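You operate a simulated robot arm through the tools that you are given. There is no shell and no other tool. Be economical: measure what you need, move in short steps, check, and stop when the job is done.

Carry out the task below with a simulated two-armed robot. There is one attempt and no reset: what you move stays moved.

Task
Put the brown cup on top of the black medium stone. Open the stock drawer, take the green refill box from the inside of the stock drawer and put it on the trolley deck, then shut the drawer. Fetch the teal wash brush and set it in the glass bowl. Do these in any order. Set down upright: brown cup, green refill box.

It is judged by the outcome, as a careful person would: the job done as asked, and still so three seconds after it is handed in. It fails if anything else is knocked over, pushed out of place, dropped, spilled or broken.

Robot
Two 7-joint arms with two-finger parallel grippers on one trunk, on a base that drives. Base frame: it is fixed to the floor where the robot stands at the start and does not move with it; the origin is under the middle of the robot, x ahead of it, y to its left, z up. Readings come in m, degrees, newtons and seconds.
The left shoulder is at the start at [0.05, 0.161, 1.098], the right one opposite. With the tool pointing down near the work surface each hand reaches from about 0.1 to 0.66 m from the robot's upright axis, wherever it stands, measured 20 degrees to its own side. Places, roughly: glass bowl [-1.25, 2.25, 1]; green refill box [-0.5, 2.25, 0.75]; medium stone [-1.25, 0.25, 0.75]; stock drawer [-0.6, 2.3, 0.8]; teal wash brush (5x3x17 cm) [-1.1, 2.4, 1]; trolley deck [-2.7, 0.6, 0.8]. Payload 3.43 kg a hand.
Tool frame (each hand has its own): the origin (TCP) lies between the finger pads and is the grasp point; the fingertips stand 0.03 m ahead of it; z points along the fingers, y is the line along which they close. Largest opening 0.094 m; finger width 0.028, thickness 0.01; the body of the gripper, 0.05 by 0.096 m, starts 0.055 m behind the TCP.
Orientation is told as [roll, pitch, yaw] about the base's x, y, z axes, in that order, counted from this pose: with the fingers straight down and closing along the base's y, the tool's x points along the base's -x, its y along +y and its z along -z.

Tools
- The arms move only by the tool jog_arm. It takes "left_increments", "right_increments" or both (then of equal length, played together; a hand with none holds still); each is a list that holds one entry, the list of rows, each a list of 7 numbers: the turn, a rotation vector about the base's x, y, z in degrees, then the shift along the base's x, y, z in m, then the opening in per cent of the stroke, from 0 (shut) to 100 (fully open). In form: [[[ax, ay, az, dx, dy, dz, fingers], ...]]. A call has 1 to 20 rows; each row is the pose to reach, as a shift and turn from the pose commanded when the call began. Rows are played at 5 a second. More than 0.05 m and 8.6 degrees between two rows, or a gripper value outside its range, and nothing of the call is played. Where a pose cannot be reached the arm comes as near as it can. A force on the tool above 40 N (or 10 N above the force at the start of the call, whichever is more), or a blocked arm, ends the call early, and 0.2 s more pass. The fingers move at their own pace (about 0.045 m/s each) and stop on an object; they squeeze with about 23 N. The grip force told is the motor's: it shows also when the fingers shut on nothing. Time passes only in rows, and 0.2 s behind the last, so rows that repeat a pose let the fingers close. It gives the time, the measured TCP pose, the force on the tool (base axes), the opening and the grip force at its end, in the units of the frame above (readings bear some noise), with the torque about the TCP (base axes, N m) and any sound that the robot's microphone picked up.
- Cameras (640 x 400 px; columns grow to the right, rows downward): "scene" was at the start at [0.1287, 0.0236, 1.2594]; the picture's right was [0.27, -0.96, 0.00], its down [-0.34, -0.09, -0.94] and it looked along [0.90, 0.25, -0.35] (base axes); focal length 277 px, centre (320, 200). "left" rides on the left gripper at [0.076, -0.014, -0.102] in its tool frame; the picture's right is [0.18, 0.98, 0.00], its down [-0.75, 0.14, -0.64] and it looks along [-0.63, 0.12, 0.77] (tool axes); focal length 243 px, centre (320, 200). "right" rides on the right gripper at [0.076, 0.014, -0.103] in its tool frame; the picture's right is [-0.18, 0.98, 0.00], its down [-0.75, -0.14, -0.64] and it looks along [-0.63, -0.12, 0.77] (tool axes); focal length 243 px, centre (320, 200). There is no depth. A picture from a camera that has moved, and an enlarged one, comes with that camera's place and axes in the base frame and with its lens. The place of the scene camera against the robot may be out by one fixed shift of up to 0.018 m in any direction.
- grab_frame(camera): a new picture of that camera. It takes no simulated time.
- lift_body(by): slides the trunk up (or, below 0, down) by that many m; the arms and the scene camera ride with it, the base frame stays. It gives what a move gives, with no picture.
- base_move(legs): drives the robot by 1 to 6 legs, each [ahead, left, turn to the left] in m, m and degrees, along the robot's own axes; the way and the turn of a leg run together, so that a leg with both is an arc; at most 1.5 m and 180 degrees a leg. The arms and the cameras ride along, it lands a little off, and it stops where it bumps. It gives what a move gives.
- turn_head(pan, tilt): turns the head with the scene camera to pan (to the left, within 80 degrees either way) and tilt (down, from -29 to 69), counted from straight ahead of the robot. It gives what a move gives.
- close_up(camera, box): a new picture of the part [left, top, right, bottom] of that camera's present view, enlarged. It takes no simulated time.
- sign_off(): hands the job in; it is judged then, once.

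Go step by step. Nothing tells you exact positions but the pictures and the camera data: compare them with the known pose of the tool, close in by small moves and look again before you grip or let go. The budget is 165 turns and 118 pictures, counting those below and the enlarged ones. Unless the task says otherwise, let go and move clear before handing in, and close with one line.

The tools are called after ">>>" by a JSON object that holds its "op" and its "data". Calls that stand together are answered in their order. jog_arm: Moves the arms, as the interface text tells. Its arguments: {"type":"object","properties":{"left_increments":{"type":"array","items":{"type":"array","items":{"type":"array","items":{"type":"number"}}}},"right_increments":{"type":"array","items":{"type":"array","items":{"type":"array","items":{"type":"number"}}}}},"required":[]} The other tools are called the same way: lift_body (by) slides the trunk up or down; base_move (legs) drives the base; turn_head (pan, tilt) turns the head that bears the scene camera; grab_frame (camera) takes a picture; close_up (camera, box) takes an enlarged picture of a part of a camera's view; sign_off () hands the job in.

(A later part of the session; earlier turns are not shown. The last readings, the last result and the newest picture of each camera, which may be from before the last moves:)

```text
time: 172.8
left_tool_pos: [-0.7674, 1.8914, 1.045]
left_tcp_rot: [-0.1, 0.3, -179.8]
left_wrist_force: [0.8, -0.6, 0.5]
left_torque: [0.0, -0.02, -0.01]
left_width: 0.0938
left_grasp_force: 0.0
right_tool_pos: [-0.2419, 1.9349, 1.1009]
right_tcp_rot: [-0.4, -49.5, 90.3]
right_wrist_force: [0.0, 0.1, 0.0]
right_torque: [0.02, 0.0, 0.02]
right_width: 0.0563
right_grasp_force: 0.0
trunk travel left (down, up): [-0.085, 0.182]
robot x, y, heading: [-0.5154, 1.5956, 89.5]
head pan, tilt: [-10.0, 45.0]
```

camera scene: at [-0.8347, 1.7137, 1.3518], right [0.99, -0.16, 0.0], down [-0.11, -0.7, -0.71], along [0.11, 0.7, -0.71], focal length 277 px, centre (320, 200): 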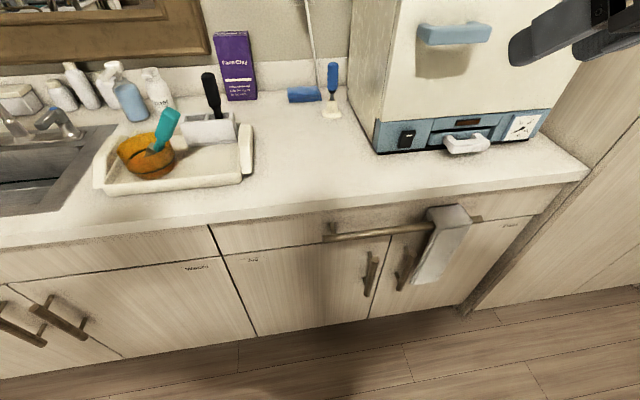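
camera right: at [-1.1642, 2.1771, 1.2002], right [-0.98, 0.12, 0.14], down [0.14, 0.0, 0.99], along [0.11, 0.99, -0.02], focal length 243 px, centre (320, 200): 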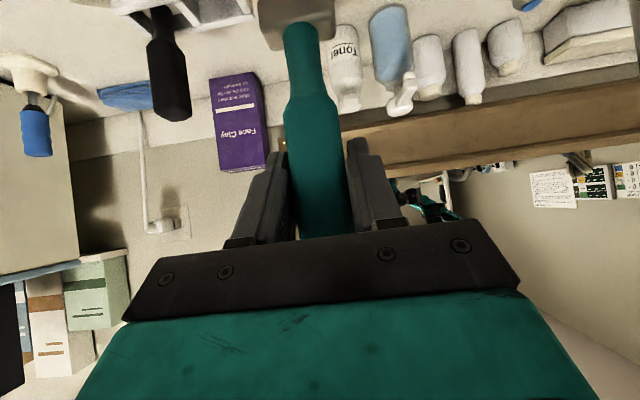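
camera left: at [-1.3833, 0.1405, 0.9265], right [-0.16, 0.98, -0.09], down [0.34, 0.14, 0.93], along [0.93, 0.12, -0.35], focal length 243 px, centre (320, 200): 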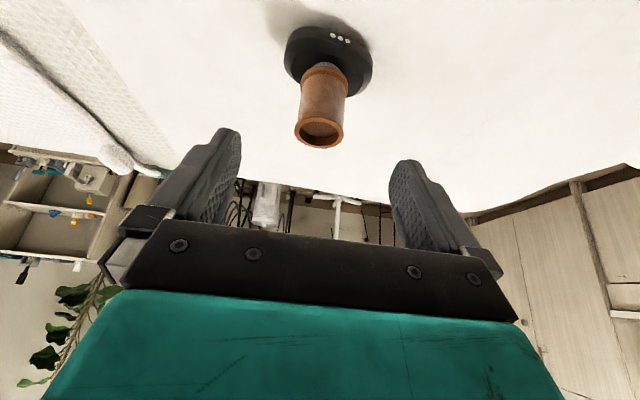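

Yaw reached. Now pitch the left hand forward 45° while bringing it to x≈-0.68 and down in front of the counter, then look at bar and hand together.

>>> {"op": "jog_arm", "data": {"left_increments": [[[7.5, 0, 0, 0.015, 0, -0.02, 100], [15, 0, 0, 0.03, 0, -0.04, 100], [22.5, 0, 0, 0.045, 0, -0.06, 100], [30, 0, 0, 0.06, 0, -0.08, 100], [37.5, 0, 0, 0.075, 0, -0.1, 100], [45, 0, 0, 0.085, 0, -0.12, 100], [45, 0, 0, 0.085, 0, -0.15, 100], [45, 0, 0, 0.085, 0, -0.15, 100]]]}}

>>> {"op": "turn_head", "data": {"pan": 10, "tilt": 50}}

>>> {"op": "grab_frame", "data": {"camera": "scene"}}

>>> {"op": "grab_frame", "data": {"camera": "left"}}

```text
time: 174.6
left_tool_pos: [-0.7266, 1.9701, 1.0436]
left_tcp_rot: [-45.0, 0.2, 179.8]
left_wrist_force: [-0.6, 0.1, -1.1]
left_torque: [0.0, -0.01, 0.0]
left_width: 0.0943
left_grasp_force: 0.1
left hand out of reach, approached as far as the arm can: row 3, 4, 5, 6, 7, 8
right_tool_pos: [-0.2413, 1.9338, 1.1013]
right_tcp_rot: [-0.4, -49.5, 90.3]
right_wrist_force: [0.3, 0.1, -0.1]
right_torque: [0.03, -0.04, -0.03]
right_width: 0.0563
right_grasp_force: 0.2
trunk travel left (down, up): [-0.085, 0.182]
robot x, y, heading: [-0.5083, 1.5969, 90.0]
head pan, tilt: [-10.0, 45.0]
```

```text
time: 175.4
left_tool_pos: [-0.7255, 1.9697, 1.0433]
left_tcp_rot: [-44.8, 0.2, 179.8]
left_wrist_force: [0.0, -0.3, 0.1]
left_torque: [0.01, 0.0, 0.02]
left_width: 0.0941
left_grasp_force: 0.1
right_tool_pos: [-0.2424, 1.9338, 1.1008]
right_tcp_rot: [-0.4, -49.6, 90.3]
right_wrist_force: [-1.1, 0.3, 0.3]
right_torque: [0.0, 0.0, 0.01]
right_width: 0.0565
right_grasp_force: 0.1
trunk travel left (down, up): [-0.085, 0.182]
robot x, y, heading: [-0.5104, 1.596, 89.9]
head pan, tilt: [10.0, 50.0]
```

```text
41 pictures are left
camera scene: at [-0.5262, 1.7116, 1.1749], right [0.99, 0.17, 0.0], down [0.13, -0.75, -0.64], along [-0.11, 0.63, -0.77], focal length 277 px, centre (320, 200)
```

scene: 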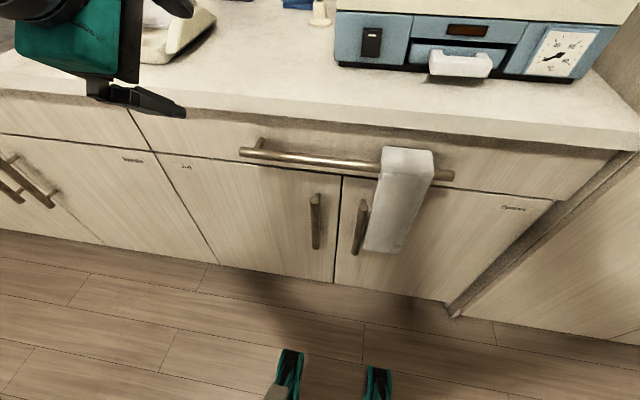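

```text
40 pictures are left
camera left: at [-0.6508, 1.9067, 1.1262], right [0.18, -0.7, -0.69], down [-0.76, -0.55, 0.35], along [-0.63, 0.46, -0.63], focal length 243 px, centre (320, 200)
```

left: 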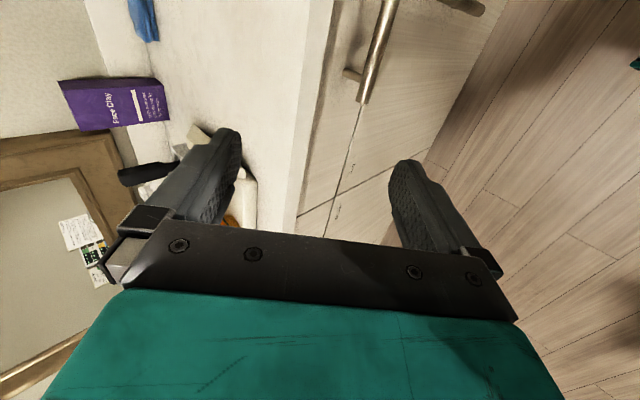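

The failed pose was simply too close to the shoulder. Bar's left end ≈ (-0.74, 2.083, 0.84). I'll back the base 0.2 m and pitch the hand to ~80° (nearly horizontal, fingers above/below the bar).

>>> {"op": "base_move", "data": {"legs": [[-0.2, 0, 0]]}}

>>> {"op": "jog_arm", "data": {"left_increments": [[[5, 0, 0, 0.01, 0.03, -0.02, 70], [10, 0, 0, 0.02, 0.06, -0.05, 70], [15, 0, 0, 0.03, 0.09, -0.08, 70], [20, 0, 0, 0.045, 0.12, -0.11, 70], [25, 0, 0, 0.06, 0.14, -0.14, 70], [30, 0, 0, 0.07, 0.16, -0.17, 70], [35, 0, 0, 0.075, 0.18, -0.19, 70], [35, 0, 0, 0.075, 0.18, -0.19, 70]]]}}

>>> {"op": "grab_frame", "data": {"camera": "scene"}}

>>> {"op": "grab_frame", "data": {"camera": "left"}}

```text
time: 177.0
left_tool_pos: [-0.7276, 1.7727, 1.0435]
left_tcp_rot: [-44.8, 0.2, 179.8]
left_wrist_force: [-0.2, -0.5, -0.3]
left_torque: [0.01, 0.0, 0.0]
left_width: 0.0944
left_grasp_force: 0.1
right_tool_pos: [-0.2412, 1.7377, 1.1013]
right_tcp_rot: [-0.4, -49.4, 90.3]
right_wrist_force: [-0.4, 0.3, -0.6]
right_torque: [0.01, -0.04, 0.03]
right_width: 0.0562
right_grasp_force: 0.0
trunk travel left (down, up): [-0.085, 0.182]
robot x, y, heading: [-0.5098, 1.4028, 89.8]
head pan, tilt: [10.0, 50.0]
```

```text
time: 178.8
left_tool_pos: [-0.7776, 1.9402, 1.0491]
left_tcp_rot: [-76.7, -1.4, 178.4]
left_wrist_force: [0.0, 0.2, -0.2]
left_torque: [-0.02, -0.01, 0.04]
left_width: 0.0658
left_grasp_force: 0.1
left hand out of reach, approached as far as the arm can: row 1, 2, 3, 4, 5, 6, 7, 8
right_tool_pos: [-0.2421, 1.7371, 1.1008]
right_tcp_rot: [-0.4, -49.5, 90.2]
right_wrist_force: [0.3, 0.1, -0.5]
right_torque: [0.0, -0.01, 0.01]
right_width: 0.0565
right_grasp_force: 0.0
trunk travel left (down, up): [-0.085, 0.182]
robot x, y, heading: [-0.5144, 1.3978, 90.1]
head pan, tilt: [10.0, 50.0]
```

```text
39 pictures are left
camera scene: at [-0.5266, 1.5148, 1.1748], right [0.99, 0.17, 0.0], down [0.13, -0.75, -0.64], along [-0.11, 0.63, -0.77], focal length 277 px, centre (320, 200)
```

scene: 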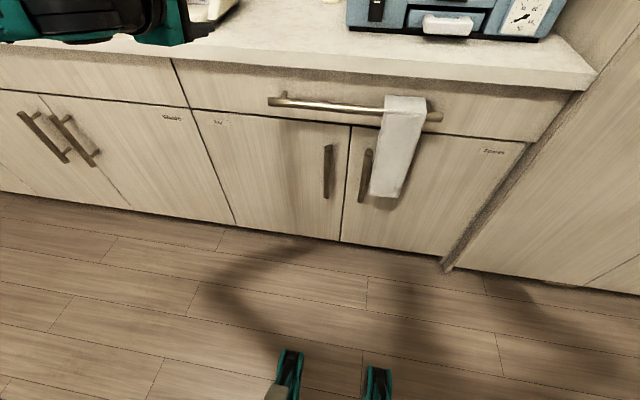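

```text
38 pictures are left
camera left: at [-0.7026, 1.8413, 1.0833], right [0.15, -0.23, -0.96], down [-0.77, -0.64, 0.03], along [-0.62, 0.74, -0.28], focal length 243 px, centre (320, 200)
```

left: 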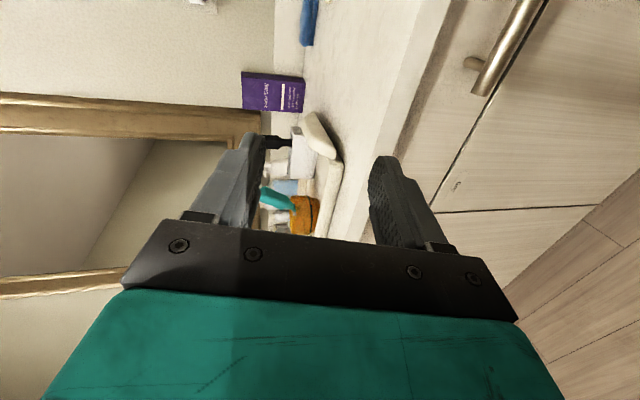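

The wrist is at a limit in this roll direction; I'll unwind and use the opposite roll (yaw 0).

>>> {"op": "jog_arm", "data": {"left_increments": [[[-8, 0, 0, 0, -0.02, 0, 100], [-16, 0, 0, 0, -0.04, 0, 100], [-24, 0, 0, 0, -0.06, 0, 100], [-32, 0, 0, 0, -0.08, 0, 100], [-40, 0, 0, 0, -0.1, 0, 100], [-48, 0, 0, 0, -0.12, 0, 100], [-56, 0, 0, 0, -0.14, 0, 100], [-64, 0, 0, 0, -0.16, 0, 100], [-72, 0, 0, 0, -0.18, 0, 100], [-77, 0, 0, 0, -0.2, 0, 100], [-77, 0, 0, 0, -0.2, 0, 100]]]}}

>>> {"op": "jog_arm", "data": {"left_increments": [[[0, 0, -8, 0, 0, 0, 100], [0, 0, -16, 0, 0, 0, 100], [0, 0, -24, 0, 0, 0, 100], [0, 0, -32, 0, 0, 0, 100], [0, 0, -40, 0, 0, 0, 100], [0, 0, -48, 0, 0, 0, 100], [0, 0, -56, 0, 0, 0, 100], [0, 0, -64, 0, 0, 0, 100], [0, 0, -72, 0, 0, 0, 100], [0, 0, -80, 0, 0, 0, 100], [0, 0, -88, 0, 0, 0, 100], [0, 0, -96, 0, 0, 0, 100], [0, 0, -104, 0, 0, 0, 100], [0, 0, -112, 0, 0, 0, 100], [0, 0, -120, 0, 0, 0, 100], [0, 0, -128, 0, 0, 0, 100], [0, 0, -136, 0, 0, 0, 100], [0, 0, -144, 0, 0, 0, 100], [0, 0, -152, 0, 0, 0, 100], [0, 0, -160, 0, 0, 0, 100]]]}}

>>> {"op": "jog_arm", "data": {"left_increments": [[[0, 0, -7, 0, 0, 0, 100], [0, 0, -14, 0, 0, 0, 100], [0, 0, -20, 0, 0, 0, 100], [0, 0, -20, 0, 0, 0, 100]]]}}

```text
time: 181.2
left_tool_pos: [-0.774, 1.7373, 1.0458]
left_tcp_rot: [0.3, 1.2, 178.4]
left_wrist_force: [0.7, -0.2, 0.1]
left_torque: [-0.03, 0.01, 0.0]
left_width: 0.094
left_grasp_force: 0.0
right_tool_pos: [-0.2416, 1.7375, 1.0995]
right_tcp_rot: [-0.3, -49.5, 90.2]
right_wrist_force: [0.4, -0.3, -0.1]
right_torque: [0.01, -0.02, -0.01]
right_width: 0.0563
right_grasp_force: 0.1
trunk travel left (down, up): [-0.085, 0.182]
robot x, y, heading: [-0.5119, 1.4028, 89.8]
head pan, tilt: [10.0, 50.0]
```

```text
time: 185.4
left_tool_pos: [-0.7751, 1.7392, 1.0452]
left_tcp_rot: [0.3, 1.4, 18.0]
left_wrist_force: [-0.4, -0.9, -0.3]
left_torque: [0.03, 0.0, -0.01]
left_width: 0.094
left_grasp_force: 0.1
right_tool_pos: [-0.2421, 1.7379, 1.1005]
right_tcp_rot: [-0.4, -49.5, 90.3]
right_wrist_force: [0.3, 0.3, -0.2]
right_torque: [-0.04, 0.01, 0.02]
right_width: 0.0565
right_grasp_force: 0.1
trunk travel left (down, up): [-0.085, 0.182]
robot x, y, heading: [-0.5139, 1.4008, 90.1]
head pan, tilt: [10.0, 50.0]
```

```text
time: 186.4
left_tool_pos: [-0.7741, 1.7371, 1.0462]
left_tcp_rot: [0.2, 1.3, -1.8]
left_wrist_force: [-0.8, -0.1, -0.6]
left_torque: [0.02, 0.0, -0.05]
left_width: 0.0939
left_grasp_force: 0.2
right_tool_pos: [-0.2434, 1.7373, 1.1011]
right_tcp_rot: [-0.3, -49.6, 90.3]
right_wrist_force: [-0.3, -1.4, -0.1]
right_torque: [-0.01, -0.01, 0.05]
right_width: 0.0566
right_grasp_force: 0.1
trunk travel left (down, up): [-0.085, 0.182]
robot x, y, heading: [-0.5131, 1.4049, 89.8]
head pan, tilt: [10.0, 50.0]
```

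Yaw now ≈0. Pitching forward again, staying at height first.

>>> {"op": "jog_arm", "data": {"left_increments": [[[7, 0, 0, 0.01, 0.02, 0, 100], [14, 0, 0, 0.02, 0.04, 0, 100], [21, 0, 0, 0.03, 0.06, 0, 100], [28, 0, 0, 0.04, 0.08, 0, 100], [35, 0, 0, 0.05, 0.1, 0, 100], [42, 0, 0, 0.06, 0.12, 0, 100], [49, 0, 0, 0.07, 0.14, -0.01, 100], [56, 0, 0, 0.08, 0.16, -0.03, 100], [63, 0, 0, 0.09, 0.18, -0.06, 100], [70, 0, 0, 0.1, 0.2, -0.09, 100], [77, 0, 0, 0.11, 0.21, -0.12, 100], [77, 0, 0, 0.11, 0.21, -0.12, 100]]]}}

```text
time: 189.0
left_tool_pos: [-0.6701, 1.9456, 0.9305]
left_tcp_rot: [77.4, 1.9, 0.9]
left_wrist_force: [-0.6, 0.0, 0.3]
left_torque: [0.01, 0.0, -0.01]
left_width: 0.0939
left_grasp_force: 0.2
left hand out of reach, approached as far as the arm can: row 11, 12
right_tool_pos: [-0.2427, 1.7368, 1.1003]
right_tcp_rot: [-0.4, -49.5, 90.3]
right_wrist_force: [-0.3, -0.3, 0.6]
right_torque: [0.04, 0.02, 0.03]
right_width: 0.0565
right_grasp_force: 0.0
trunk travel left (down, up): [-0.085, 0.182]
robot x, y, heading: [-0.5117, 1.4009, 90.2]
head pan, tilt: [10.0, 50.0]
```

This roll works. Lowering the trunk brings the hand to bar height; then look.

>>> {"op": "lift_body", "data": {"by": -0.08}}

>>> {"op": "grab_frame", "data": {"camera": "left"}}

>>> {"op": "grab_frame", "data": {"camera": "scene"}}

```text
time: 190.2
left_tool_pos: [-0.6692, 1.9446, 0.8497]
left_tcp_rot: [77.3, 2.0, 0.8]
left_wrist_force: [-0.4, -0.2, -0.2]
left_torque: [-0.01, -0.02, 0.02]
left_width: 0.094
left_grasp_force: 0.0
right_tool_pos: [-0.2416, 1.737, 1.0202]
right_tcp_rot: [-0.4, -49.5, 90.4]
right_wrist_force: [0.6, -0.3, 0.2]
right_torque: [0.02, 0.01, -0.01]
right_width: 0.0563
right_grasp_force: 0.1
trunk travel left (down, up): [-0.005, 0.262]
robot x, y, heading: [-0.5117, 1.401, 89.8]
head pan, tilt: [10.0, 50.0]
```

```text
37 pictures are left
camera left: at [-0.7442, 1.8406, 0.8604], right [-0.15, 0.21, 0.96], down [0.77, -0.58, 0.25], along [0.62, 0.78, -0.07], focal length 243 px, centre (320, 200)
```

left: 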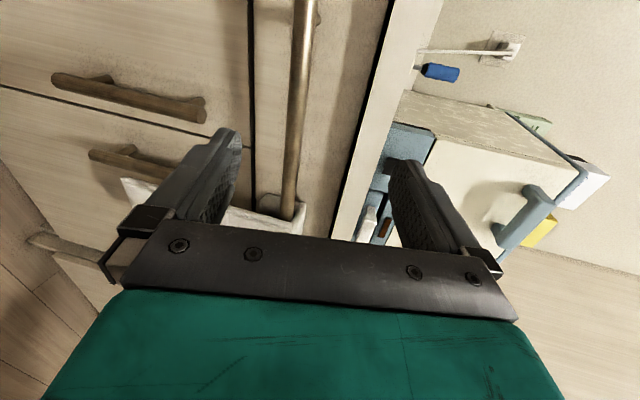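

```text
36 pictures are left
camera scene: at [-0.5266, 1.5147, 1.0949], right [0.99, 0.17, 0.0], down [0.13, -0.75, -0.64], along [-0.11, 0.63, -0.77], focal length 277 px, centre (320, 200)
```

scene: 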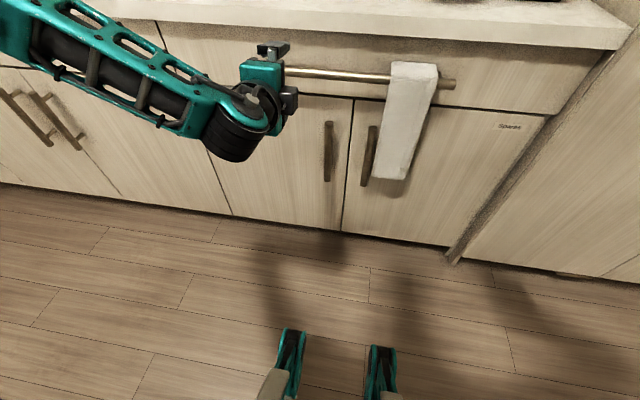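

Refined: the bar is at y≈2.122, z≈0.787. Advancing forward and down toward it.

>>> {"op": "jog_arm", "data": {"left_increments": [[[0, 0, 0, 0, 0.02, -0.015, 80], [0, 0, 0, 0, 0.04, -0.03, 80], [0, 0, 0, 0, 0.06, -0.045, 80], [0, 0, 0, 0, 0.08, -0.062, 80], [0, 0, 0, 0, 0.08, -0.062, 80]]]}}

>>> {"op": "grab_frame", "data": {"camera": "left"}}

```text
time: 191.4
left_tool_pos: [-0.7097, 1.9978, 0.8302]
left_tcp_rot: [77.2, 1.9, 0.8]
left_wrist_force: [0.0, -0.5, -0.6]
left_torque: [0.02, 0.02, -0.02]
left_width: 0.0751
left_grasp_force: 0.0
left hand out of reach, approached as far as the arm can: row 1, 2, 3, 4, 5
right_tool_pos: [-0.2431, 1.7364, 1.0206]
right_tcp_rot: [-0.4, -49.4, 90.3]
right_wrist_force: [0.4, -1.0, 0.6]
right_torque: [0.03, 0.0, -0.02]
right_width: 0.0564
right_grasp_force: 0.0
trunk travel left (down, up): [-0.005, 0.262]
robot x, y, heading: [-0.5139, 1.4014, 89.9]
head pan, tilt: [10.0, 50.0]
```

```text
35 pictures are left
camera left: at [-0.7843, 1.893, 0.8407], right [-0.15, 0.21, 0.96], down [0.77, -0.59, 0.25], along [0.62, 0.78, -0.07], focal length 243 px, centre (320, 200)
```

left: 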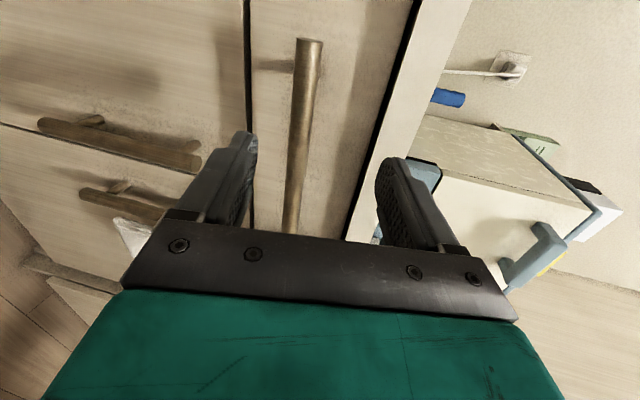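

The arm is at its low limit here; I'll reduce the pitch to ~60° so the fingertips come lower (this also hooks the bar better), then use the base to go forward.

>>> {"op": "jog_arm", "data": {"left_increments": [[[-6, 0, 0, 0.01, -0.01, -0.015, 80], [-12, 0, 0, 0.02, -0.02, -0.03, 80], [-18, 0, 0, 0.025, -0.03, -0.045, 80], [-18, 0, 0, 0.025, -0.03, -0.045, 80]]]}}

```text
time: 192.4
left_tool_pos: [-0.6886, 1.9653, 0.7915]
left_tcp_rot: [59.1, 2.0, 0.1]
left_wrist_force: [0.2, 0.6, -0.3]
left_torque: [0.01, 0.0, -0.01]
left_width: 0.0753
left_grasp_force: 0.2
left hand out of reach, approached as far as the arm can: row 2, 3, 4
right_tool_pos: [-0.2418, 1.7371, 1.0221]
right_tcp_rot: [-0.4, -49.4, 90.4]
right_wrist_force: [0.0, -0.8, 0.0]
right_torque: [0.0, 0.01, 0.0]
right_width: 0.0565
right_grasp_force: 0.0
trunk travel left (down, up): [-0.005, 0.262]
robot x, y, heading: [-0.5145, 1.4, 89.9]
head pan, tilt: [10.0, 50.0]
```

Now at z≈0.79. Driving the base forward 0.1 m toward the bar and checking.

>>> {"op": "base_move", "data": {"legs": [[0.1, 0, 0]]}}

>>> {"op": "grab_frame", "data": {"camera": "left"}}

>>> {"op": "close_up", "data": {"camera": "scene", "box": [180, 0, 360, 140]}}

```text
time: 193.5
left_tool_pos: [-0.6897, 2.0677, 0.7902]
left_tcp_rot: [59.2, 2.0, 0.1]
left_wrist_force: [-0.3, -0.5, 0.5]
left_torque: [-0.03, -0.03, 0.03]
left_width: 0.0752
left_grasp_force: 0.1
right_tool_pos: [-0.2417, 1.8388, 1.0211]
right_tcp_rot: [-0.3, -49.6, 90.2]
right_wrist_force: [0.3, 0.6, 1.3]
right_torque: [0.0, 0.03, -0.01]
right_width: 0.0565
right_grasp_force: 0.0
trunk travel left (down, up): [-0.005, 0.262]
robot x, y, heading: [-0.5107, 1.5078, 89.9]
head pan, tilt: [10.0, 50.0]
```

```text
34 pictures are left
camera left: at [-0.764, 1.971, 0.8321], right [-0.15, 0.5, 0.85], down [0.77, -0.48, 0.42], along [0.62, 0.72, -0.31], focal length 243 px, centre (320, 200)
```

left: 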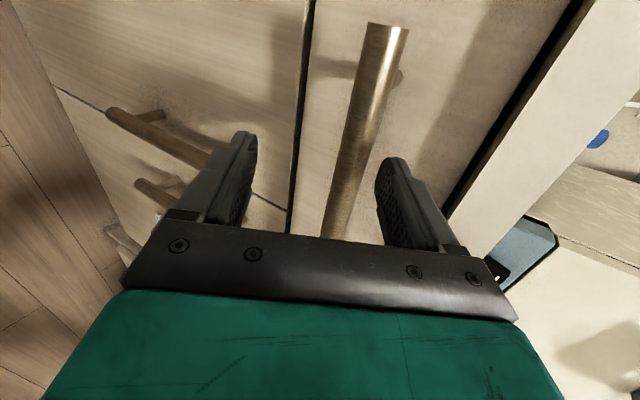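

```text
2.86 times, centred on (270, 70) of scene
camera zoom: at [-0.5265, 1.6165, 1.0948], right [0.99, 0.17, 0.0], down [0.13, -0.75, -0.64], along [-0.11, 0.63, -0.77], focal length 791 px, centre (463, 571)
```

zoom: 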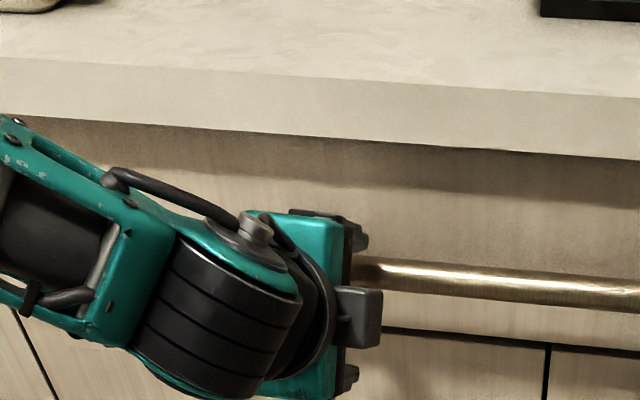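

Bar ≈ (y 2.11, z 0.789). Raising slightly and moving the last 2 cm so the bar sits between the fingertips.

>>> {"op": "jog_arm", "data": {"left_increments": [[[0, 0, 0, 0, 0, 0.012, 80], [0, 0, 0, 0, 0.012, 0.012, 80], [0, 0, 0, 0, 0.024, 0.012, 80], [0, 0, 0, 0, 0.024, 0.012, 80]]]}}

>>> {"op": "grab_frame", "data": {"camera": "left"}}

```text
time: 194.5
left_tool_pos: [-0.694, 2.0911, 0.8021]
left_tcp_rot: [59.2, 2.0, -0.1]
left_wrist_force: [-0.6, 0.0, -0.3]
left_torque: [0.01, 0.01, 0.02]
left_width: 0.0754
left_grasp_force: 0.1
left hand out of reach, approached as far as the arm can: row 3, 4
right_tool_pos: [-0.2422, 1.8389, 1.0204]
right_tcp_rot: [-0.4, -49.5, 90.3]
right_wrist_force: [-0.1, 0.0, 0.2]
right_torque: [0.01, 0.01, 0.03]
right_width: 0.0563
right_grasp_force: 0.0
trunk travel left (down, up): [-0.005, 0.262]
robot x, y, heading: [-0.5136, 1.5013, 90.0]
head pan, tilt: [10.0, 50.0]
```

```text
32 pictures are left
camera left: at [-0.7669, 1.9952, 0.845], right [-0.15, 0.5, 0.85], down [0.77, -0.48, 0.42], along [0.62, 0.72, -0.31], focal length 243 px, centre (320, 200)
```

left: 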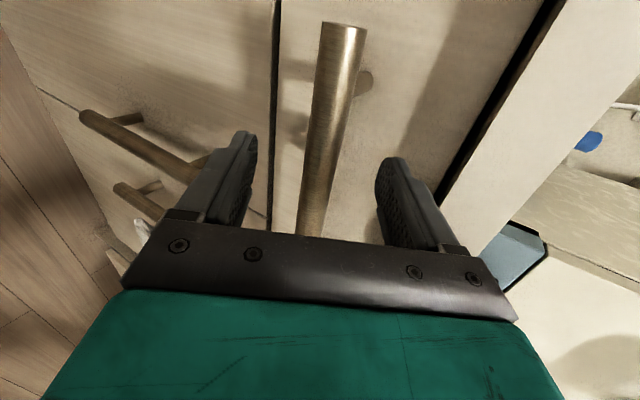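

The bar is centred between the fingers. Closing.

>>> {"op": "jog_arm", "data": {"left_increments": [[[0, 0, 0, 0, 0, 0, 50], [0, 0, 0, 0, 0, 0, 25], [0, 0, 0, 0, 0, 0, 0], [0, 0, 0, 0, 0, 0, 0], [0, 0, 0, 0, 0, 0, 0]]]}}

```text
time: 195.7
left_tool_pos: [-0.691, 2.0866, 0.8073]
left_tcp_rot: [59.5, 2.0, 0.0]
left_wrist_force: [-2.5, -33.0, 20.9]
left_torque: [0.02, -0.22, -0.36]
left_width: 0.0
left_grasp_force: 24.1
right_tool_pos: [-0.2423, 1.8351, 1.0223]
right_tcp_rot: [-0.4, -49.8, 90.4]
right_wrist_force: [0.0, 0.6, 0.9]
right_torque: [0.03, 0.0, 0.01]
right_width: 0.0561
right_grasp_force: 0.1
trunk travel left (down, up): [-0.005, 0.262]
robot x, y, heading: [-0.5137, 1.5018, 90.0]
head pan, tilt: [10.0, 50.0]
```

The bar slipped off the fingertips — I need to go ~2.5 cm deeper. Reopening and checking.

>>> {"op": "jog_arm", "data": {"left_increments": [[[0, 0, 0, 0, -0.005, 0.0, 0], [0, 0, 0, 0, -0.005, 0.0, 40], [0, 0, 0, 0, -0.005, 0.0, 80], [0, 0, 0, 0, -0.005, 0.0, 80], [0, 0, 0, 0, -0.005, 0.0, 80]]]}}

>>> {"op": "base_move", "data": {"legs": [[0.025, 0, 0]]}}

>>> {"op": "grab_frame", "data": {"camera": "left"}}

```text
time: 196.9
left_tool_pos: [-0.6941, 2.0853, 0.8022]
left_tcp_rot: [59.2, 2.1, 0.1]
left_wrist_force: [-0.3, 0.2, -0.4]
left_torque: [0.03, 0.0, -0.02]
left_width: 0.0751
left_grasp_force: 0.0
right_tool_pos: [-0.2429, 1.8383, 1.0221]
right_tcp_rot: [-0.4, -49.5, 90.4]
right_wrist_force: [-0.8, 0.8, 0.4]
right_torque: [0.01, 0.03, 0.04]
right_width: 0.0563
right_grasp_force: 0.0
trunk travel left (down, up): [-0.005, 0.262]
robot x, y, heading: [-0.5137, 1.4986, 89.9]
head pan, tilt: [10.0, 50.0]
```

```text
time: 197.7
left_tool_pos: [-0.6925, 2.1102, 0.8022]
left_tcp_rot: [59.3, 2.0, 0.1]
left_wrist_force: [0.3, 0.0, -0.1]
left_torque: [0.01, 0.04, 0.04]
left_width: 0.0752
left_grasp_force: 0.1
right_tool_pos: [-0.2424, 1.8639, 1.021]
right_tcp_rot: [-0.5, -49.6, 90.3]
right_wrist_force: [0.1, 0.6, -0.7]
right_torque: [0.02, 0.01, 0.0]
right_width: 0.0565
right_grasp_force: 0.1
trunk travel left (down, up): [-0.005, 0.262]
robot x, y, heading: [-0.5113, 1.5267, 89.6]
head pan, tilt: [10.0, 50.0]
```

```text
31 pictures are left
camera left: at [-0.7669, 2.0142, 0.8445], right [-0.15, 0.5, 0.85], down [0.77, -0.48, 0.42], along [0.62, 0.72, -0.31], focal length 243 px, centre (320, 200)
```

left: 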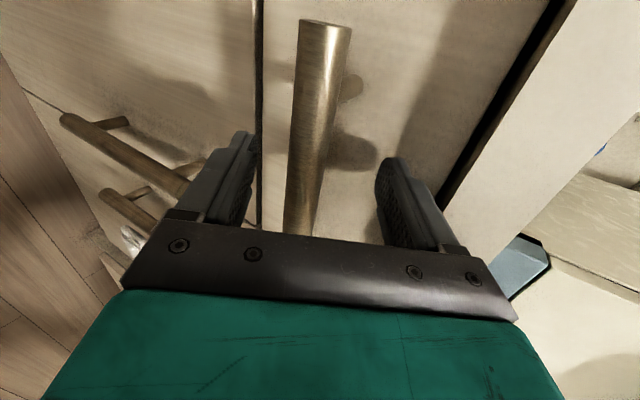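

>>> {"op": "jog_arm", "data": {"left_increments": [[[0, 0, 0, 0, 0.006, -0.006, 80], [0, 0, 0, 0, 0.006, -0.006, 50], [0, 0, 0, 0, 0.006, -0.006, 25], [0, 0, 0, 0, 0.006, -0.006, 0], [0, 0, 0, 0, 0.006, -0.006, 0], [0, 0, 0, 0, 0.006, -0.006, 0]]]}}

```text
time: 199.1
left_tool_pos: [-0.6961, 2.1122, 0.7936]
left_tcp_rot: [58.4, 1.8, 0.1]
left_wrist_force: [0.2, -20.7, -21.8]
left_torque: [-0.38, -0.84, 0.7]
left_width: 0.0224
left_grasp_force: 44.8
left hand out of reach, approached as far as the arm can: row 1, 2
right_tool_pos: [-0.2428, 1.8643, 1.0207]
right_tcp_rot: [-0.5, -49.4, 90.4]
right_wrist_force: [0.3, 0.2, 0.4]
right_torque: [0.0, 0.02, -0.02]
right_width: 0.0561
right_grasp_force: 0.1
trunk travel left (down, up): [-0.005, 0.262]
robot x, y, heading: [-0.5128, 1.5274, 89.8]
head pan, tilt: [10.0, 50.0]
```

The bar is gripped (2.2 cm). Pulling by backing the base a little, then checking.

>>> {"op": "base_move", "data": {"legs": [[-0.08, 0, 0]]}}

>>> {"op": "grab_frame", "data": {"camera": "scene"}}

```text
time: 200.2
left_tool_pos: [-0.6953, 2.0336, 0.7934]
left_tcp_rot: [58.5, 1.8, 0.3]
left_wrist_force: [4.8, -0.7, -29.2]
left_torque: [-0.28, -1.25, 0.47]
left_width: 0.0221
left_grasp_force: 45.2
right_tool_pos: [-0.2422, 1.7845, 1.0203]
right_tcp_rot: [-0.5, -49.2, 90.3]
right_wrist_force: [-0.6, -0.3, -0.1]
right_torque: [0.01, 0.0, -0.03]
right_width: 0.0566
right_grasp_force: 0.1
trunk travel left (down, up): [-0.005, 0.262]
robot x, y, heading: [-0.5112, 1.4465, 89.7]
head pan, tilt: [10.0, 50.0]
```

```text
30 pictures are left
camera scene: at [-0.527, 1.5632, 1.0944], right [0.99, 0.17, 0.0], down [0.13, -0.76, -0.64], along [-0.11, 0.63, -0.77], focal length 277 px, centre (320, 200)
```

scene: 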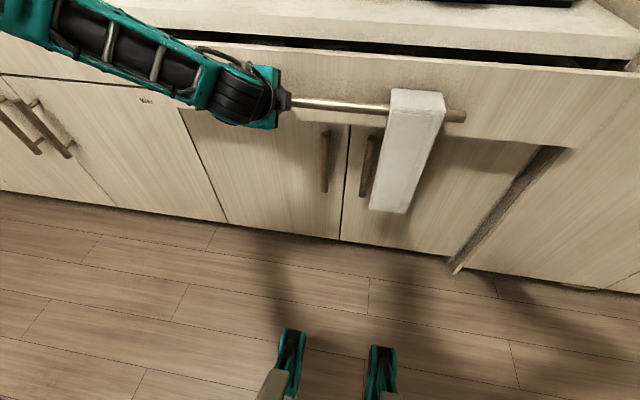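

The drawer slides open with the towel in place. Pulling 0.22 m more.

>>> {"op": "base_move", "data": {"legs": [[-0.22, 0, 0]]}}

>>> {"op": "turn_head", "data": {"pan": 0, "tilt": 45}}

>>> {"op": "grab_frame", "data": {"camera": "scene"}}

```text
time: 201.9
left_tool_pos: [-0.6943, 1.8114, 0.7931]
left_tcp_rot: [58.5, 1.9, 0.0]
left_wrist_force: [9.6, 1.0, -17.4]
left_torque: [-0.23, -1.03, 0.73]
left_width: 0.0225
left_grasp_force: 45.1
right_tool_pos: [-0.243, 1.5638, 1.0207]
right_tcp_rot: [-0.4, -49.4, 90.3]
right_wrist_force: [0.5, 0.1, -0.7]
right_torque: [0.02, -0.02, 0.01]
right_width: 0.0567
right_grasp_force: 0.1
trunk travel left (down, up): [-0.005, 0.262]
robot x, y, heading: [-0.5138, 1.2209, 89.8]
head pan, tilt: [10.0, 50.0]
```

```text
time: 202.6
left_tool_pos: [-0.6949, 1.8105, 0.7929]
left_tcp_rot: [58.4, 1.8, 0.0]
left_wrist_force: [3.2, -0.6, -6.0]
left_torque: [-0.17, -1.12, 1.16]
left_width: 0.022
left_grasp_force: 45.3
right_tool_pos: [-0.2413, 1.565, 1.0207]
right_tcp_rot: [-0.4, -49.4, 90.4]
right_wrist_force: [-1.2, -0.3, -0.6]
right_torque: [0.03, 0.0, -0.01]
right_width: 0.0564
right_grasp_force: 0.1
trunk travel left (down, up): [-0.005, 0.262]
robot x, y, heading: [-0.5109, 1.2225, 89.8]
head pan, tilt: [0.0, 45.0]
```

```text
29 pictures are left
camera scene: at [-0.5137, 1.3456, 1.1017], right [1.0, 0.0, 0.0], down [0.0, -0.71, -0.71], along [0.0, 0.71, -0.71], focal length 277 px, centre (320, 200)
```

scene: 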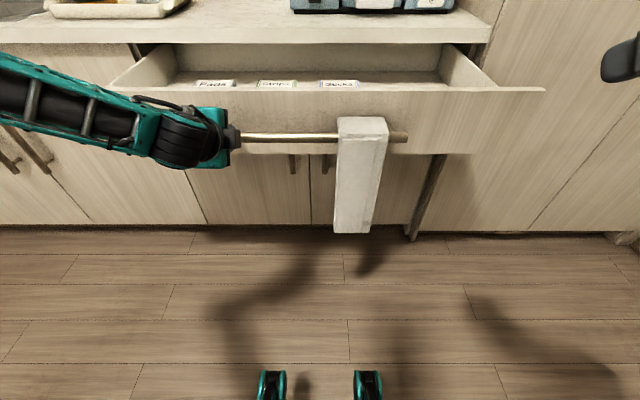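

The drawer is open ~0.3 m. Releasing the bar along the tool axis so I can raise the trunk and look inside.

>>> {"op": "jog_arm", "data": {"left_increments": [[[0, 0, 0, 0, 0, 0, 40], [0, 0, 0, 0, 0, 0, 80], [0, 0, 0, 0, 0, 0, 80], [0, 0, 0, 0, 0, 0, 80], [0, 0, 0, 0, -0.02, 0.012, 80], [0, 0, 0, 0, -0.045, 0.026, 80], [0, 0, 0, 0, -0.07, 0.04, 80], [0, 0, 0, 0, -0.07, 0.04, 80]]]}}

>>> {"op": "base_move", "data": {"legs": [[-0.05, 0, 0]]}}

>>> {"op": "lift_body", "data": {"by": 0.25}}

>>> {"op": "turn_head", "data": {"pan": 0, "tilt": 45}}

>>> {"op": "grab_frame", "data": {"camera": "scene"}}

```text
time: 204.4
left_tool_pos: [-0.6954, 1.7412, 0.8355]
left_tcp_rot: [58.5, 2.0, -0.1]
left_wrist_force: [-0.9, 0.1, -0.8]
left_torque: [-0.03, 0.01, 0.02]
left_width: 0.0751
left_grasp_force: 0.0
right_tool_pos: [-0.2431, 1.5634, 1.0205]
right_tcp_rot: [-0.5, -49.5, 90.3]
right_wrist_force: [0.5, -0.5, 0.1]
right_torque: [0.03, -0.03, 0.01]
right_width: 0.0561
right_grasp_force: 0.0
trunk travel left (down, up): [-0.005, 0.262]
robot x, y, heading: [-0.5089, 1.2269, 90.0]
head pan, tilt: [0.0, 45.0]
```

```text
time: 205.3
left_tool_pos: [-0.6942, 1.6918, 0.8351]
left_tcp_rot: [58.6, 1.8, -0.1]
left_wrist_force: [1.1, 0.0, -0.6]
left_torque: [-0.02, 0.03, -0.02]
left_width: 0.075
left_grasp_force: 0.1
right_tool_pos: [-0.2425, 1.5119, 1.0211]
right_tcp_rot: [-0.5, -49.6, 90.2]
right_wrist_force: [0.1, 0.1, 0.7]
right_torque: [0.02, 0.02, -0.03]
right_width: 0.0564
right_grasp_force: 0.1
trunk travel left (down, up): [-0.005, 0.262]
robot x, y, heading: [-0.5118, 1.1772, 89.6]
head pan, tilt: [0.0, 45.0]
```

```text
time: 207.9
left_tool_pos: [-0.6946, 1.6916, 1.0853]
left_tcp_rot: [58.5, 1.9, -0.1]
left_wrist_force: [-0.5, 0.5, -0.3]
left_torque: [0.0, -0.02, 0.02]
left_width: 0.0752
left_grasp_force: 0.0
right_tool_pos: [-0.2424, 1.513, 1.2709]
right_tcp_rot: [-0.4, -49.5, 90.3]
right_wrist_force: [0.0, 0.7, -0.1]
right_torque: [0.0, -0.05, -0.01]
right_width: 0.0567
right_grasp_force: 0.0
trunk travel left (down, up): [-0.255, 0.012]
robot x, y, heading: [-0.5135, 1.1754, 89.6]
head pan, tilt: [0.0, 45.0]
```

```text
time: 208.5
left_tool_pos: [-0.6946, 1.6915, 1.0853]
left_tcp_rot: [58.6, 1.9, -0.1]
left_wrist_force: [0.3, 0.3, -0.5]
left_torque: [0.01, 0.01, 0.02]
left_width: 0.0753
left_grasp_force: 0.0
right_tool_pos: [-0.2411, 1.5122, 1.2694]
right_tcp_rot: [-0.4, -49.6, 90.3]
right_wrist_force: [0.9, -0.2, -0.3]
right_torque: [0.02, -0.02, 0.0]
right_width: 0.0561
right_grasp_force: 0.1
trunk travel left (down, up): [-0.255, 0.012]
robot x, y, heading: [-0.5144, 1.1754, 89.8]
head pan, tilt: [0.0, 45.0]
```

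```text
28 pictures are left
camera scene: at [-0.5136, 1.2952, 1.3518], right [1.0, 0.0, 0.0], down [0.0, -0.71, -0.71], along [0.0, 0.71, -0.71], focal length 277 px, centre (320, 200)
```

scene: 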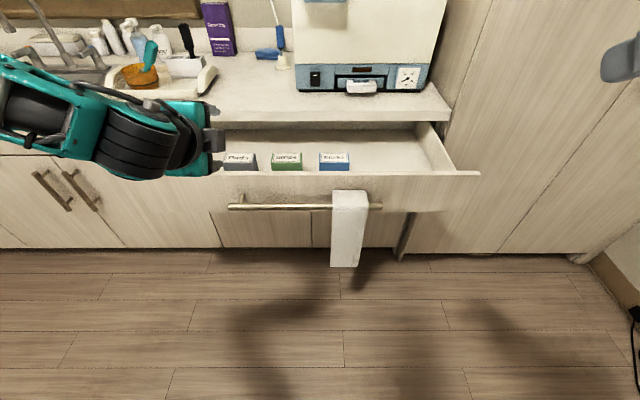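

Three boxes in the drawer: dark, green, blue. Zooming on the green one.

>>> {"op": "close_up", "data": {"camera": "scene", "box": [210, 110, 370, 220]}}

```text
3.64 times, centred on (290, 165) of scene
camera zoom: at [-0.5136, 1.2952, 1.3518], right [1.0, 0.0, 0.0], down [0.0, -0.71, -0.71], along [0.0, 0.71, -0.71], focal length 1007 px, centre (429, 327)
```

zoom: 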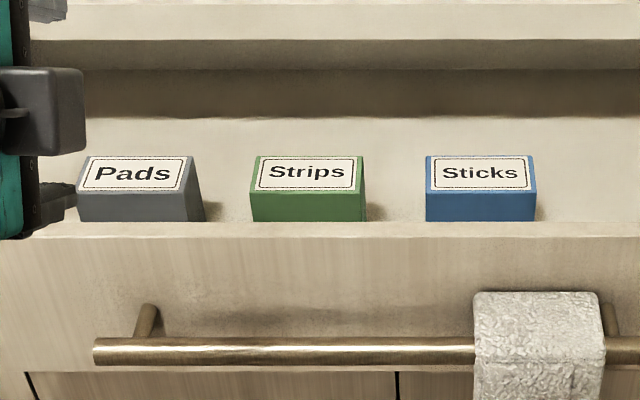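

The green "Strips" box is ~9.5 cm wide (too wide sideways) and ~5 cm deep, so I'll grip it front-to-back; I want more clearance from the counter edge. Regripping the bar by retracing my moves to pull ~0.1 m more.

>>> {"op": "lift_body", "data": {"by": -0.25}}

>>> {"op": "base_move", "data": {"legs": [[0.05, 0, 0]]}}

>>> {"op": "grab_frame", "data": {"camera": "left"}}

```text
time: 211.1
left_tool_pos: [-0.6937, 1.6909, 0.8352]
left_tcp_rot: [58.7, 1.9, -0.1]
left_wrist_force: [-0.5, 0.1, -0.1]
left_torque: [0.04, -0.02, 0.0]
left_width: 0.0752
left_grasp_force: 0.1
right_tool_pos: [-0.242, 1.5116, 1.0197]
right_tcp_rot: [-0.3, -49.4, 90.4]
right_wrist_force: [-0.3, 0.2, 0.7]
right_torque: [0.0, 0.0, 0.02]
right_width: 0.0562
right_grasp_force: 0.1
trunk travel left (down, up): [-0.005, 0.262]
robot x, y, heading: [-0.5144, 1.1754, 89.7]
head pan, tilt: [0.0, 45.0]
```

```text
time: 212.0
left_tool_pos: [-0.6923, 1.7402, 0.8356]
left_tcp_rot: [58.6, 1.9, 0.0]
left_wrist_force: [0.2, -0.5, 0.5]
left_torque: [0.01, -0.02, 0.01]
left_width: 0.0752
left_grasp_force: 0.0
right_tool_pos: [-0.2422, 1.5604, 1.0213]
right_tcp_rot: [-0.3, -49.6, 90.1]
right_wrist_force: [0.2, 0.3, -0.3]
right_torque: [0.01, -0.02, -0.03]
right_width: 0.0562
right_grasp_force: 0.0
trunk travel left (down, up): [-0.005, 0.262]
robot x, y, heading: [-0.5124, 1.2258, 89.9]
head pan, tilt: [0.0, 45.0]
```

```text
26 pictures are left
camera left: at [-0.7687, 1.6453, 0.878], right [-0.16, 0.51, 0.84], down [0.77, -0.48, 0.43], along [0.62, 0.71, -0.32], focal length 243 px, centre (320, 200)
```

left: 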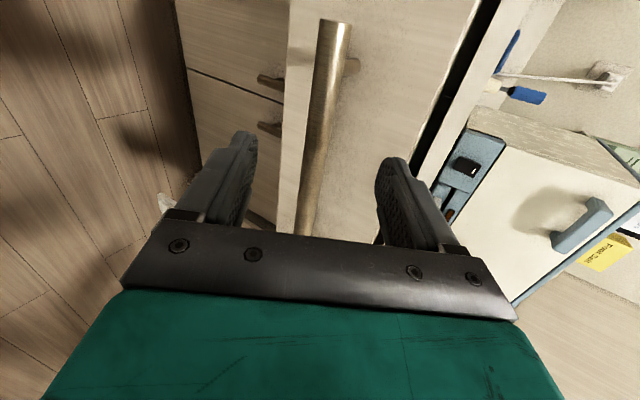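

>>> {"op": "jog_arm", "data": {"left_increments": [[[0, 0, 0, -0.002, 0.035, -0.02, 80], [0, 0, 0, -0.002, 0.071, -0.041, 80], [0, 0, 0, -0.002, 0.071, -0.041, 80], [0, 0, 0, -0.002, 0.071, -0.041, 40], [0, 0, 0, -0.002, 0.071, -0.041, 0], [0, 0, 0, -0.002, 0.071, -0.041, 0], [0, 0, 0, -0.002, 0.071, -0.041, 0]]]}}

```text
time: 213.6
left_tool_pos: [-0.6949, 1.8111, 0.792]
left_tcp_rot: [58.1, 1.7, -0.1]
left_wrist_force: [0.7, -0.6, -8.6]
left_torque: [-0.1, -0.59, 0.35]
left_width: 0.0222
left_grasp_force: 31.1
right_tool_pos: [-0.2427, 1.5608, 1.021]
right_tcp_rot: [-0.4, -49.4, 90.3]
right_wrist_force: [-0.4, 0.4, 0.0]
right_torque: [-0.02, -0.01, 0.01]
right_width: 0.0566
right_grasp_force: 0.2
trunk travel left (down, up): [-0.005, 0.262]
robot x, y, heading: [-0.5135, 1.2238, 89.7]
head pan, tilt: [0.0, 45.0]
```

>>> {"op": "base_move", "data": {"legs": [[-0.08, 0, 0]]}}

```text
time: 214.7
left_tool_pos: [-0.6986, 1.7364, 0.8016]
left_tcp_rot: [59.3, 1.9, 0.3]
left_wrist_force: [-1.7, 18.8, 19.1]
left_torque: [0.61, -0.58, 1.51]
left_width: 0.0221
left_grasp_force: 44.8
right_tool_pos: [-0.2419, 1.482, 1.0205]
right_tcp_rot: [-0.4, -49.5, 90.3]
right_wrist_force: [-0.2, -0.8, -0.4]
right_torque: [0.02, 0.01, 0.04]
right_width: 0.0564
right_grasp_force: 0.1
trunk travel left (down, up): [-0.005, 0.262]
robot x, y, heading: [-0.5122, 1.1477, 89.8]
head pan, tilt: [0.0, 45.0]
```

The drawer is now ~0.375 m out, near its end stop. Releasing, and raising the trunk.

>>> {"op": "jog_arm", "data": {"left_increments": [[[0, 0, 0, 0, 0, 0, 40], [0, 0, 0, 0, 0, 0, 80], [0, 0, 0, 0, 0, 0, 80], [0, 0, 0, 0, 0, 0, 80], [0, 0, 0, 0, -0.02, 0.012, 80], [0, 0, 0, 0, -0.045, 0.026, 80], [0, 0, 0, 0, -0.07, 0.04, 80], [0, 0, 0, 0, -0.07, 0.04, 80]]]}}

>>> {"op": "base_move", "data": {"legs": [[-0.05, 0, 0]]}}

>>> {"op": "lift_body", "data": {"by": 0.2}}

```text
time: 216.5
left_tool_pos: [-0.7001, 1.666, 0.8395]
left_tcp_rot: [59.3, 1.8, 0.2]
left_wrist_force: [0.3, -0.1, -0.3]
left_torque: [0.01, -0.03, 0.0]
left_width: 0.0751
left_grasp_force: 0.0
right_tool_pos: [-0.2418, 1.4823, 1.0202]
right_tcp_rot: [-0.4, -49.4, 90.3]
right_wrist_force: [-0.9, -0.1, 0.5]
right_torque: [0.03, 0.04, 0.03]
right_width: 0.0564
right_grasp_force: 0.1
trunk travel left (down, up): [-0.005, 0.262]
robot x, y, heading: [-0.5148, 1.1471, 89.8]
head pan, tilt: [0.0, 45.0]
```

```text
time: 217.4
left_tool_pos: [-0.7002, 1.617, 0.84]
left_tcp_rot: [59.3, 1.9, 0.3]
left_wrist_force: [0.3, 0.1, 0.6]
left_torque: [0.0, -0.03, 0.01]
left_width: 0.0753
left_grasp_force: 0.1
right_tool_pos: [-0.2427, 1.4342, 1.0206]
right_tcp_rot: [-0.4, -49.4, 90.3]
right_wrist_force: [1.0, 0.4, -0.3]
right_torque: [-0.02, 0.01, -0.03]
right_width: 0.0562
right_grasp_force: 0.0
trunk travel left (down, up): [-0.005, 0.262]
robot x, y, heading: [-0.5139, 1.0921, 90.0]
head pan, tilt: [0.0, 45.0]
```

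```text
time: 219.6
left_tool_pos: [-0.6991, 1.6166, 1.0399]
left_tcp_rot: [59.3, 1.9, 0.3]
left_wrist_force: [0.7, -0.5, 1.0]
left_torque: [-0.05, 0.04, 0.03]
left_width: 0.075
left_grasp_force: 0.1
right_tool_pos: [-0.2423, 1.4351, 1.2195]
right_tcp_rot: [-0.4, -49.5, 90.3]
right_wrist_force: [0.0, -1.4, 0.0]
right_torque: [-0.02, -0.02, -0.01]
right_width: 0.0563
right_grasp_force: 0.1
trunk travel left (down, up): [-0.205, 0.062]
robot x, y, heading: [-0.5171, 1.0959, 89.9]
head pan, tilt: [0.0, 45.0]
```

I'll use the left hand (already rolled so it closes front-to-back): pitch it back to vertical, then drive in so it hovers over the green box.

>>> {"op": "jog_arm", "data": {"left_increments": [[[-7, 0, 0, 0.01, 0, 0.01, 80], [-14, 0, 0, 0.02, 0, 0.02, 80], [-21, 0, 0, 0.03, 0, 0.03, 80], [-28, 0, 0, 0.04, 0, 0.04, 80], [-35, 0, 0, 0.05, 0, 0.05, 80], [-42, 0, 0, 0.06, 0, 0.05, 80], [-49, 0, 0, 0.07, 0, 0.05, 80], [-56, 0, 0, 0.075, 0, 0.05, 80], [-59, 0, 0, 0.075, 0, 0.05, 80], [-59, 0, 0, 0.075, 0, 0.05, 80]]]}}

>>> {"op": "base_move", "data": {"legs": [[0.26, 0, 0]]}}

>>> {"op": "grab_frame", "data": {"camera": "left"}}

>>> {"op": "grab_frame", "data": {"camera": "scene"}}

```text
time: 221.8
left_tool_pos: [-0.6678, 1.5836, 1.0901]
left_tcp_rot: [0.2, 1.2, -1.5]
left_wrist_force: [-0.6, -0.2, -0.6]
left_torque: [-0.04, 0.02, 0.04]
left_width: 0.0751
left_grasp_force: 0.2
left hand out of reach, approached as far as the arm can: row 6, 7, 8, 9, 10
right_tool_pos: [-0.2438, 1.4333, 1.2207]
right_tcp_rot: [-0.5, -49.5, 90.3]
right_wrist_force: [-0.2, -0.8, 0.1]
right_torque: [-0.05, -0.01, -0.01]
right_width: 0.0561
right_grasp_force: 0.1
trunk travel left (down, up): [-0.205, 0.062]
robot x, y, heading: [-0.5154, 1.0974, 89.8]
head pan, tilt: [0.0, 45.0]
```

```text
time: 223.6
left_tool_pos: [-0.6653, 1.8426, 1.0893]
left_tcp_rot: [0.3, 1.1, -1.9]
left_wrist_force: [0.5, -0.3, -0.6]
left_torque: [-0.01, 0.04, -0.04]
left_width: 0.0754
left_grasp_force: 0.1
right_tool_pos: [-0.2399, 1.6919, 1.2208]
right_tcp_rot: [-0.4, -49.5, 89.9]
right_wrist_force: [0.4, 0.5, -1.4]
right_torque: [-0.02, -0.01, 0.0]
right_width: 0.0565
right_grasp_force: 0.1
trunk travel left (down, up): [-0.205, 0.062]
robot x, y, heading: [-0.5136, 1.3536, 89.8]
head pan, tilt: [0.0, 45.0]
```

```text
25 pictures are left
camera left: at [-0.7384, 1.8309, 1.1936], right [-0.15, 0.99, 0.01], down [0.77, 0.11, 0.63], along [0.62, 0.1, -0.78], focal length 243 px, centre (320, 200)
```

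left: 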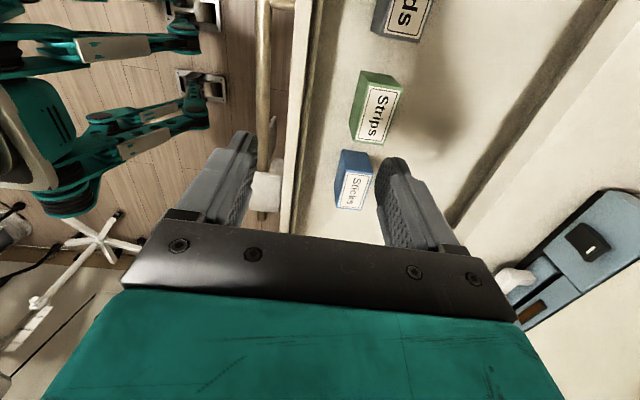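

```text
24 pictures are left
camera scene: at [-0.5123, 1.4768, 1.3017], right [1.0, -0.01, 0.0], down [0.0, -0.71, -0.71], along [0.0, 0.71, -0.71], focal length 277 px, centre (320, 200)
```

scene: 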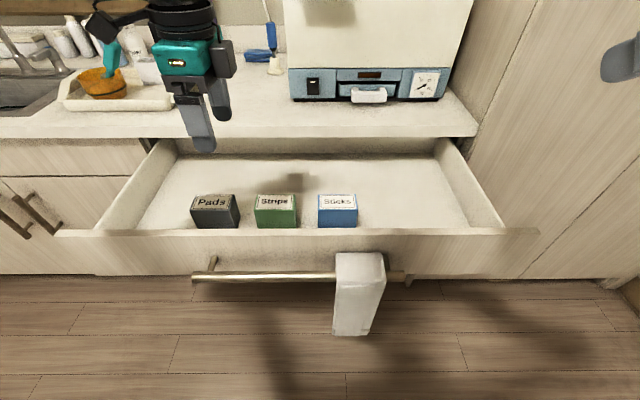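

Box top centre ≈ (-0.62, 1.946, 0.805). I'll shift the base right 0.1 m and ahead 4 cm for better reach, then lower.

>>> {"op": "base_move", "data": {"legs": [[0, -0.1, 0], [0.04, 0, 0]]}}

>>> {"op": "jog_arm", "data": {"left_increments": [[[0, 0, 1, -0.02, 0.02, 0, 100], [0, 0, 1.5, -0.04, 0.04, 0, 100], [0, 0, 1.5, -0.055, 0.063, 0, 100], [0, 0, 1.5, -0.055, 0.063, 0, 100]]]}}

```text
time: 225.2
left_tool_pos: [-0.5665, 1.8842, 1.0903]
left_tcp_rot: [0.3, 1.1, -1.7]
left_wrist_force: [0.1, 0.3, -0.1]
left_torque: [0.0, 0.0, -0.01]
left_width: 0.0752
left_grasp_force: 0.1
right_tool_pos: [-0.1406, 1.7329, 1.2205]
right_tcp_rot: [-0.3, -49.4, 90.1]
right_wrist_force: [-0.7, 0.2, -0.2]
right_torque: [-0.02, -0.02, -0.01]
right_width: 0.0566
right_grasp_force: 0.1
trunk travel left (down, up): [-0.205, 0.062]
robot x, y, heading: [-0.4114, 1.3951, 89.3]
head pan, tilt: [0.0, 45.0]
```

```text
time: 226.2
left_tool_pos: [-0.627, 1.9382, 1.0901]
left_tcp_rot: [0.3, 1.1, -0.2]
left_wrist_force: [-0.1, -0.2, 0.3]
left_torque: [-0.01, 0.03, 0.03]
left_width: 0.0944
left_grasp_force: 0.0
left hand out of reach, approached as far as the arm can: row 3, 4
right_tool_pos: [-0.1416, 1.7335, 1.2199]
right_tcp_rot: [-0.3, -49.4, 90.1]
right_wrist_force: [-0.4, 0.2, 0.0]
right_torque: [0.02, -0.02, 0.04]
right_width: 0.0561
right_grasp_force: 0.1
trunk travel left (down, up): [-0.205, 0.062]
robot x, y, heading: [-0.4127, 1.3994, 89.8]
head pan, tilt: [0.0, 45.0]
```

>>> {"op": "lift_body", "data": {"by": -0.2}}

>>> {"op": "jog_arm", "data": {"left_increments": [[[0, 0, 0, 0.004, 0.006, -0.02, 100], [0, 0, 0, 0.006, 0.008, -0.04, 100], [0, 0, 0, 0.006, 0.008, -0.04, 100]]]}}

>>> {"op": "grab_frame", "data": {"camera": "left"}}

```text
time: 228.4
left_tool_pos: [-0.6282, 1.9375, 0.8911]
left_tcp_rot: [0.5, 1.1, -0.2]
left_wrist_force: [-1.1, 0.3, 0.0]
left_torque: [0.01, 0.01, 0.0]
left_width: 0.0939
left_grasp_force: 0.1
right_tool_pos: [-0.1416, 1.7335, 1.0214]
right_tcp_rot: [-0.5, -49.4, 90.0]
right_wrist_force: [1.1, 0.2, 0.0]
right_torque: [0.03, 0.02, -0.03]
right_width: 0.0565
right_grasp_force: 0.0
trunk travel left (down, up): [-0.005, 0.262]
robot x, y, heading: [-0.4101, 1.3933, 89.7]
head pan, tilt: [0.0, 45.0]
```

```text
time: 229.2
left_tool_pos: [-0.6294, 1.9373, 0.8523]
left_tcp_rot: [0.5, 1.1, -0.2]
left_wrist_force: [0.7, -0.8, 0.2]
left_torque: [-0.02, 0.0, -0.01]
left_width: 0.0939
left_grasp_force: 0.0
left hand out of reach, approached as far as the arm can: row 1, 2, 3
right_tool_pos: [-0.1421, 1.732, 1.0204]
right_tcp_rot: [-0.5, -49.5, 90.1]
right_wrist_force: [0.2, -0.4, 0.4]
right_torque: [0.0, 0.0, 0.01]
right_width: 0.0563
right_grasp_force: 0.0
trunk travel left (down, up): [-0.005, 0.262]
robot x, y, heading: [-0.412, 1.3973, 89.7]
head pan, tilt: [0.0, 45.0]
```

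```text
23 pictures are left
camera left: at [-0.7026, 1.9221, 0.9545], right [-0.18, 0.98, 0.01], down [0.77, 0.13, 0.63], along [0.62, 0.12, -0.78], focal length 243 px, centre (320, 200)
```

left: 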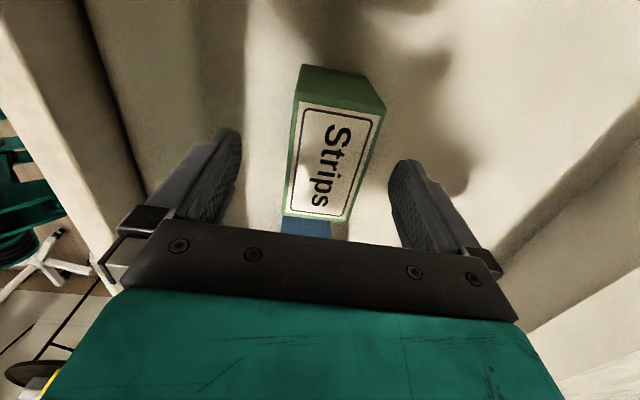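

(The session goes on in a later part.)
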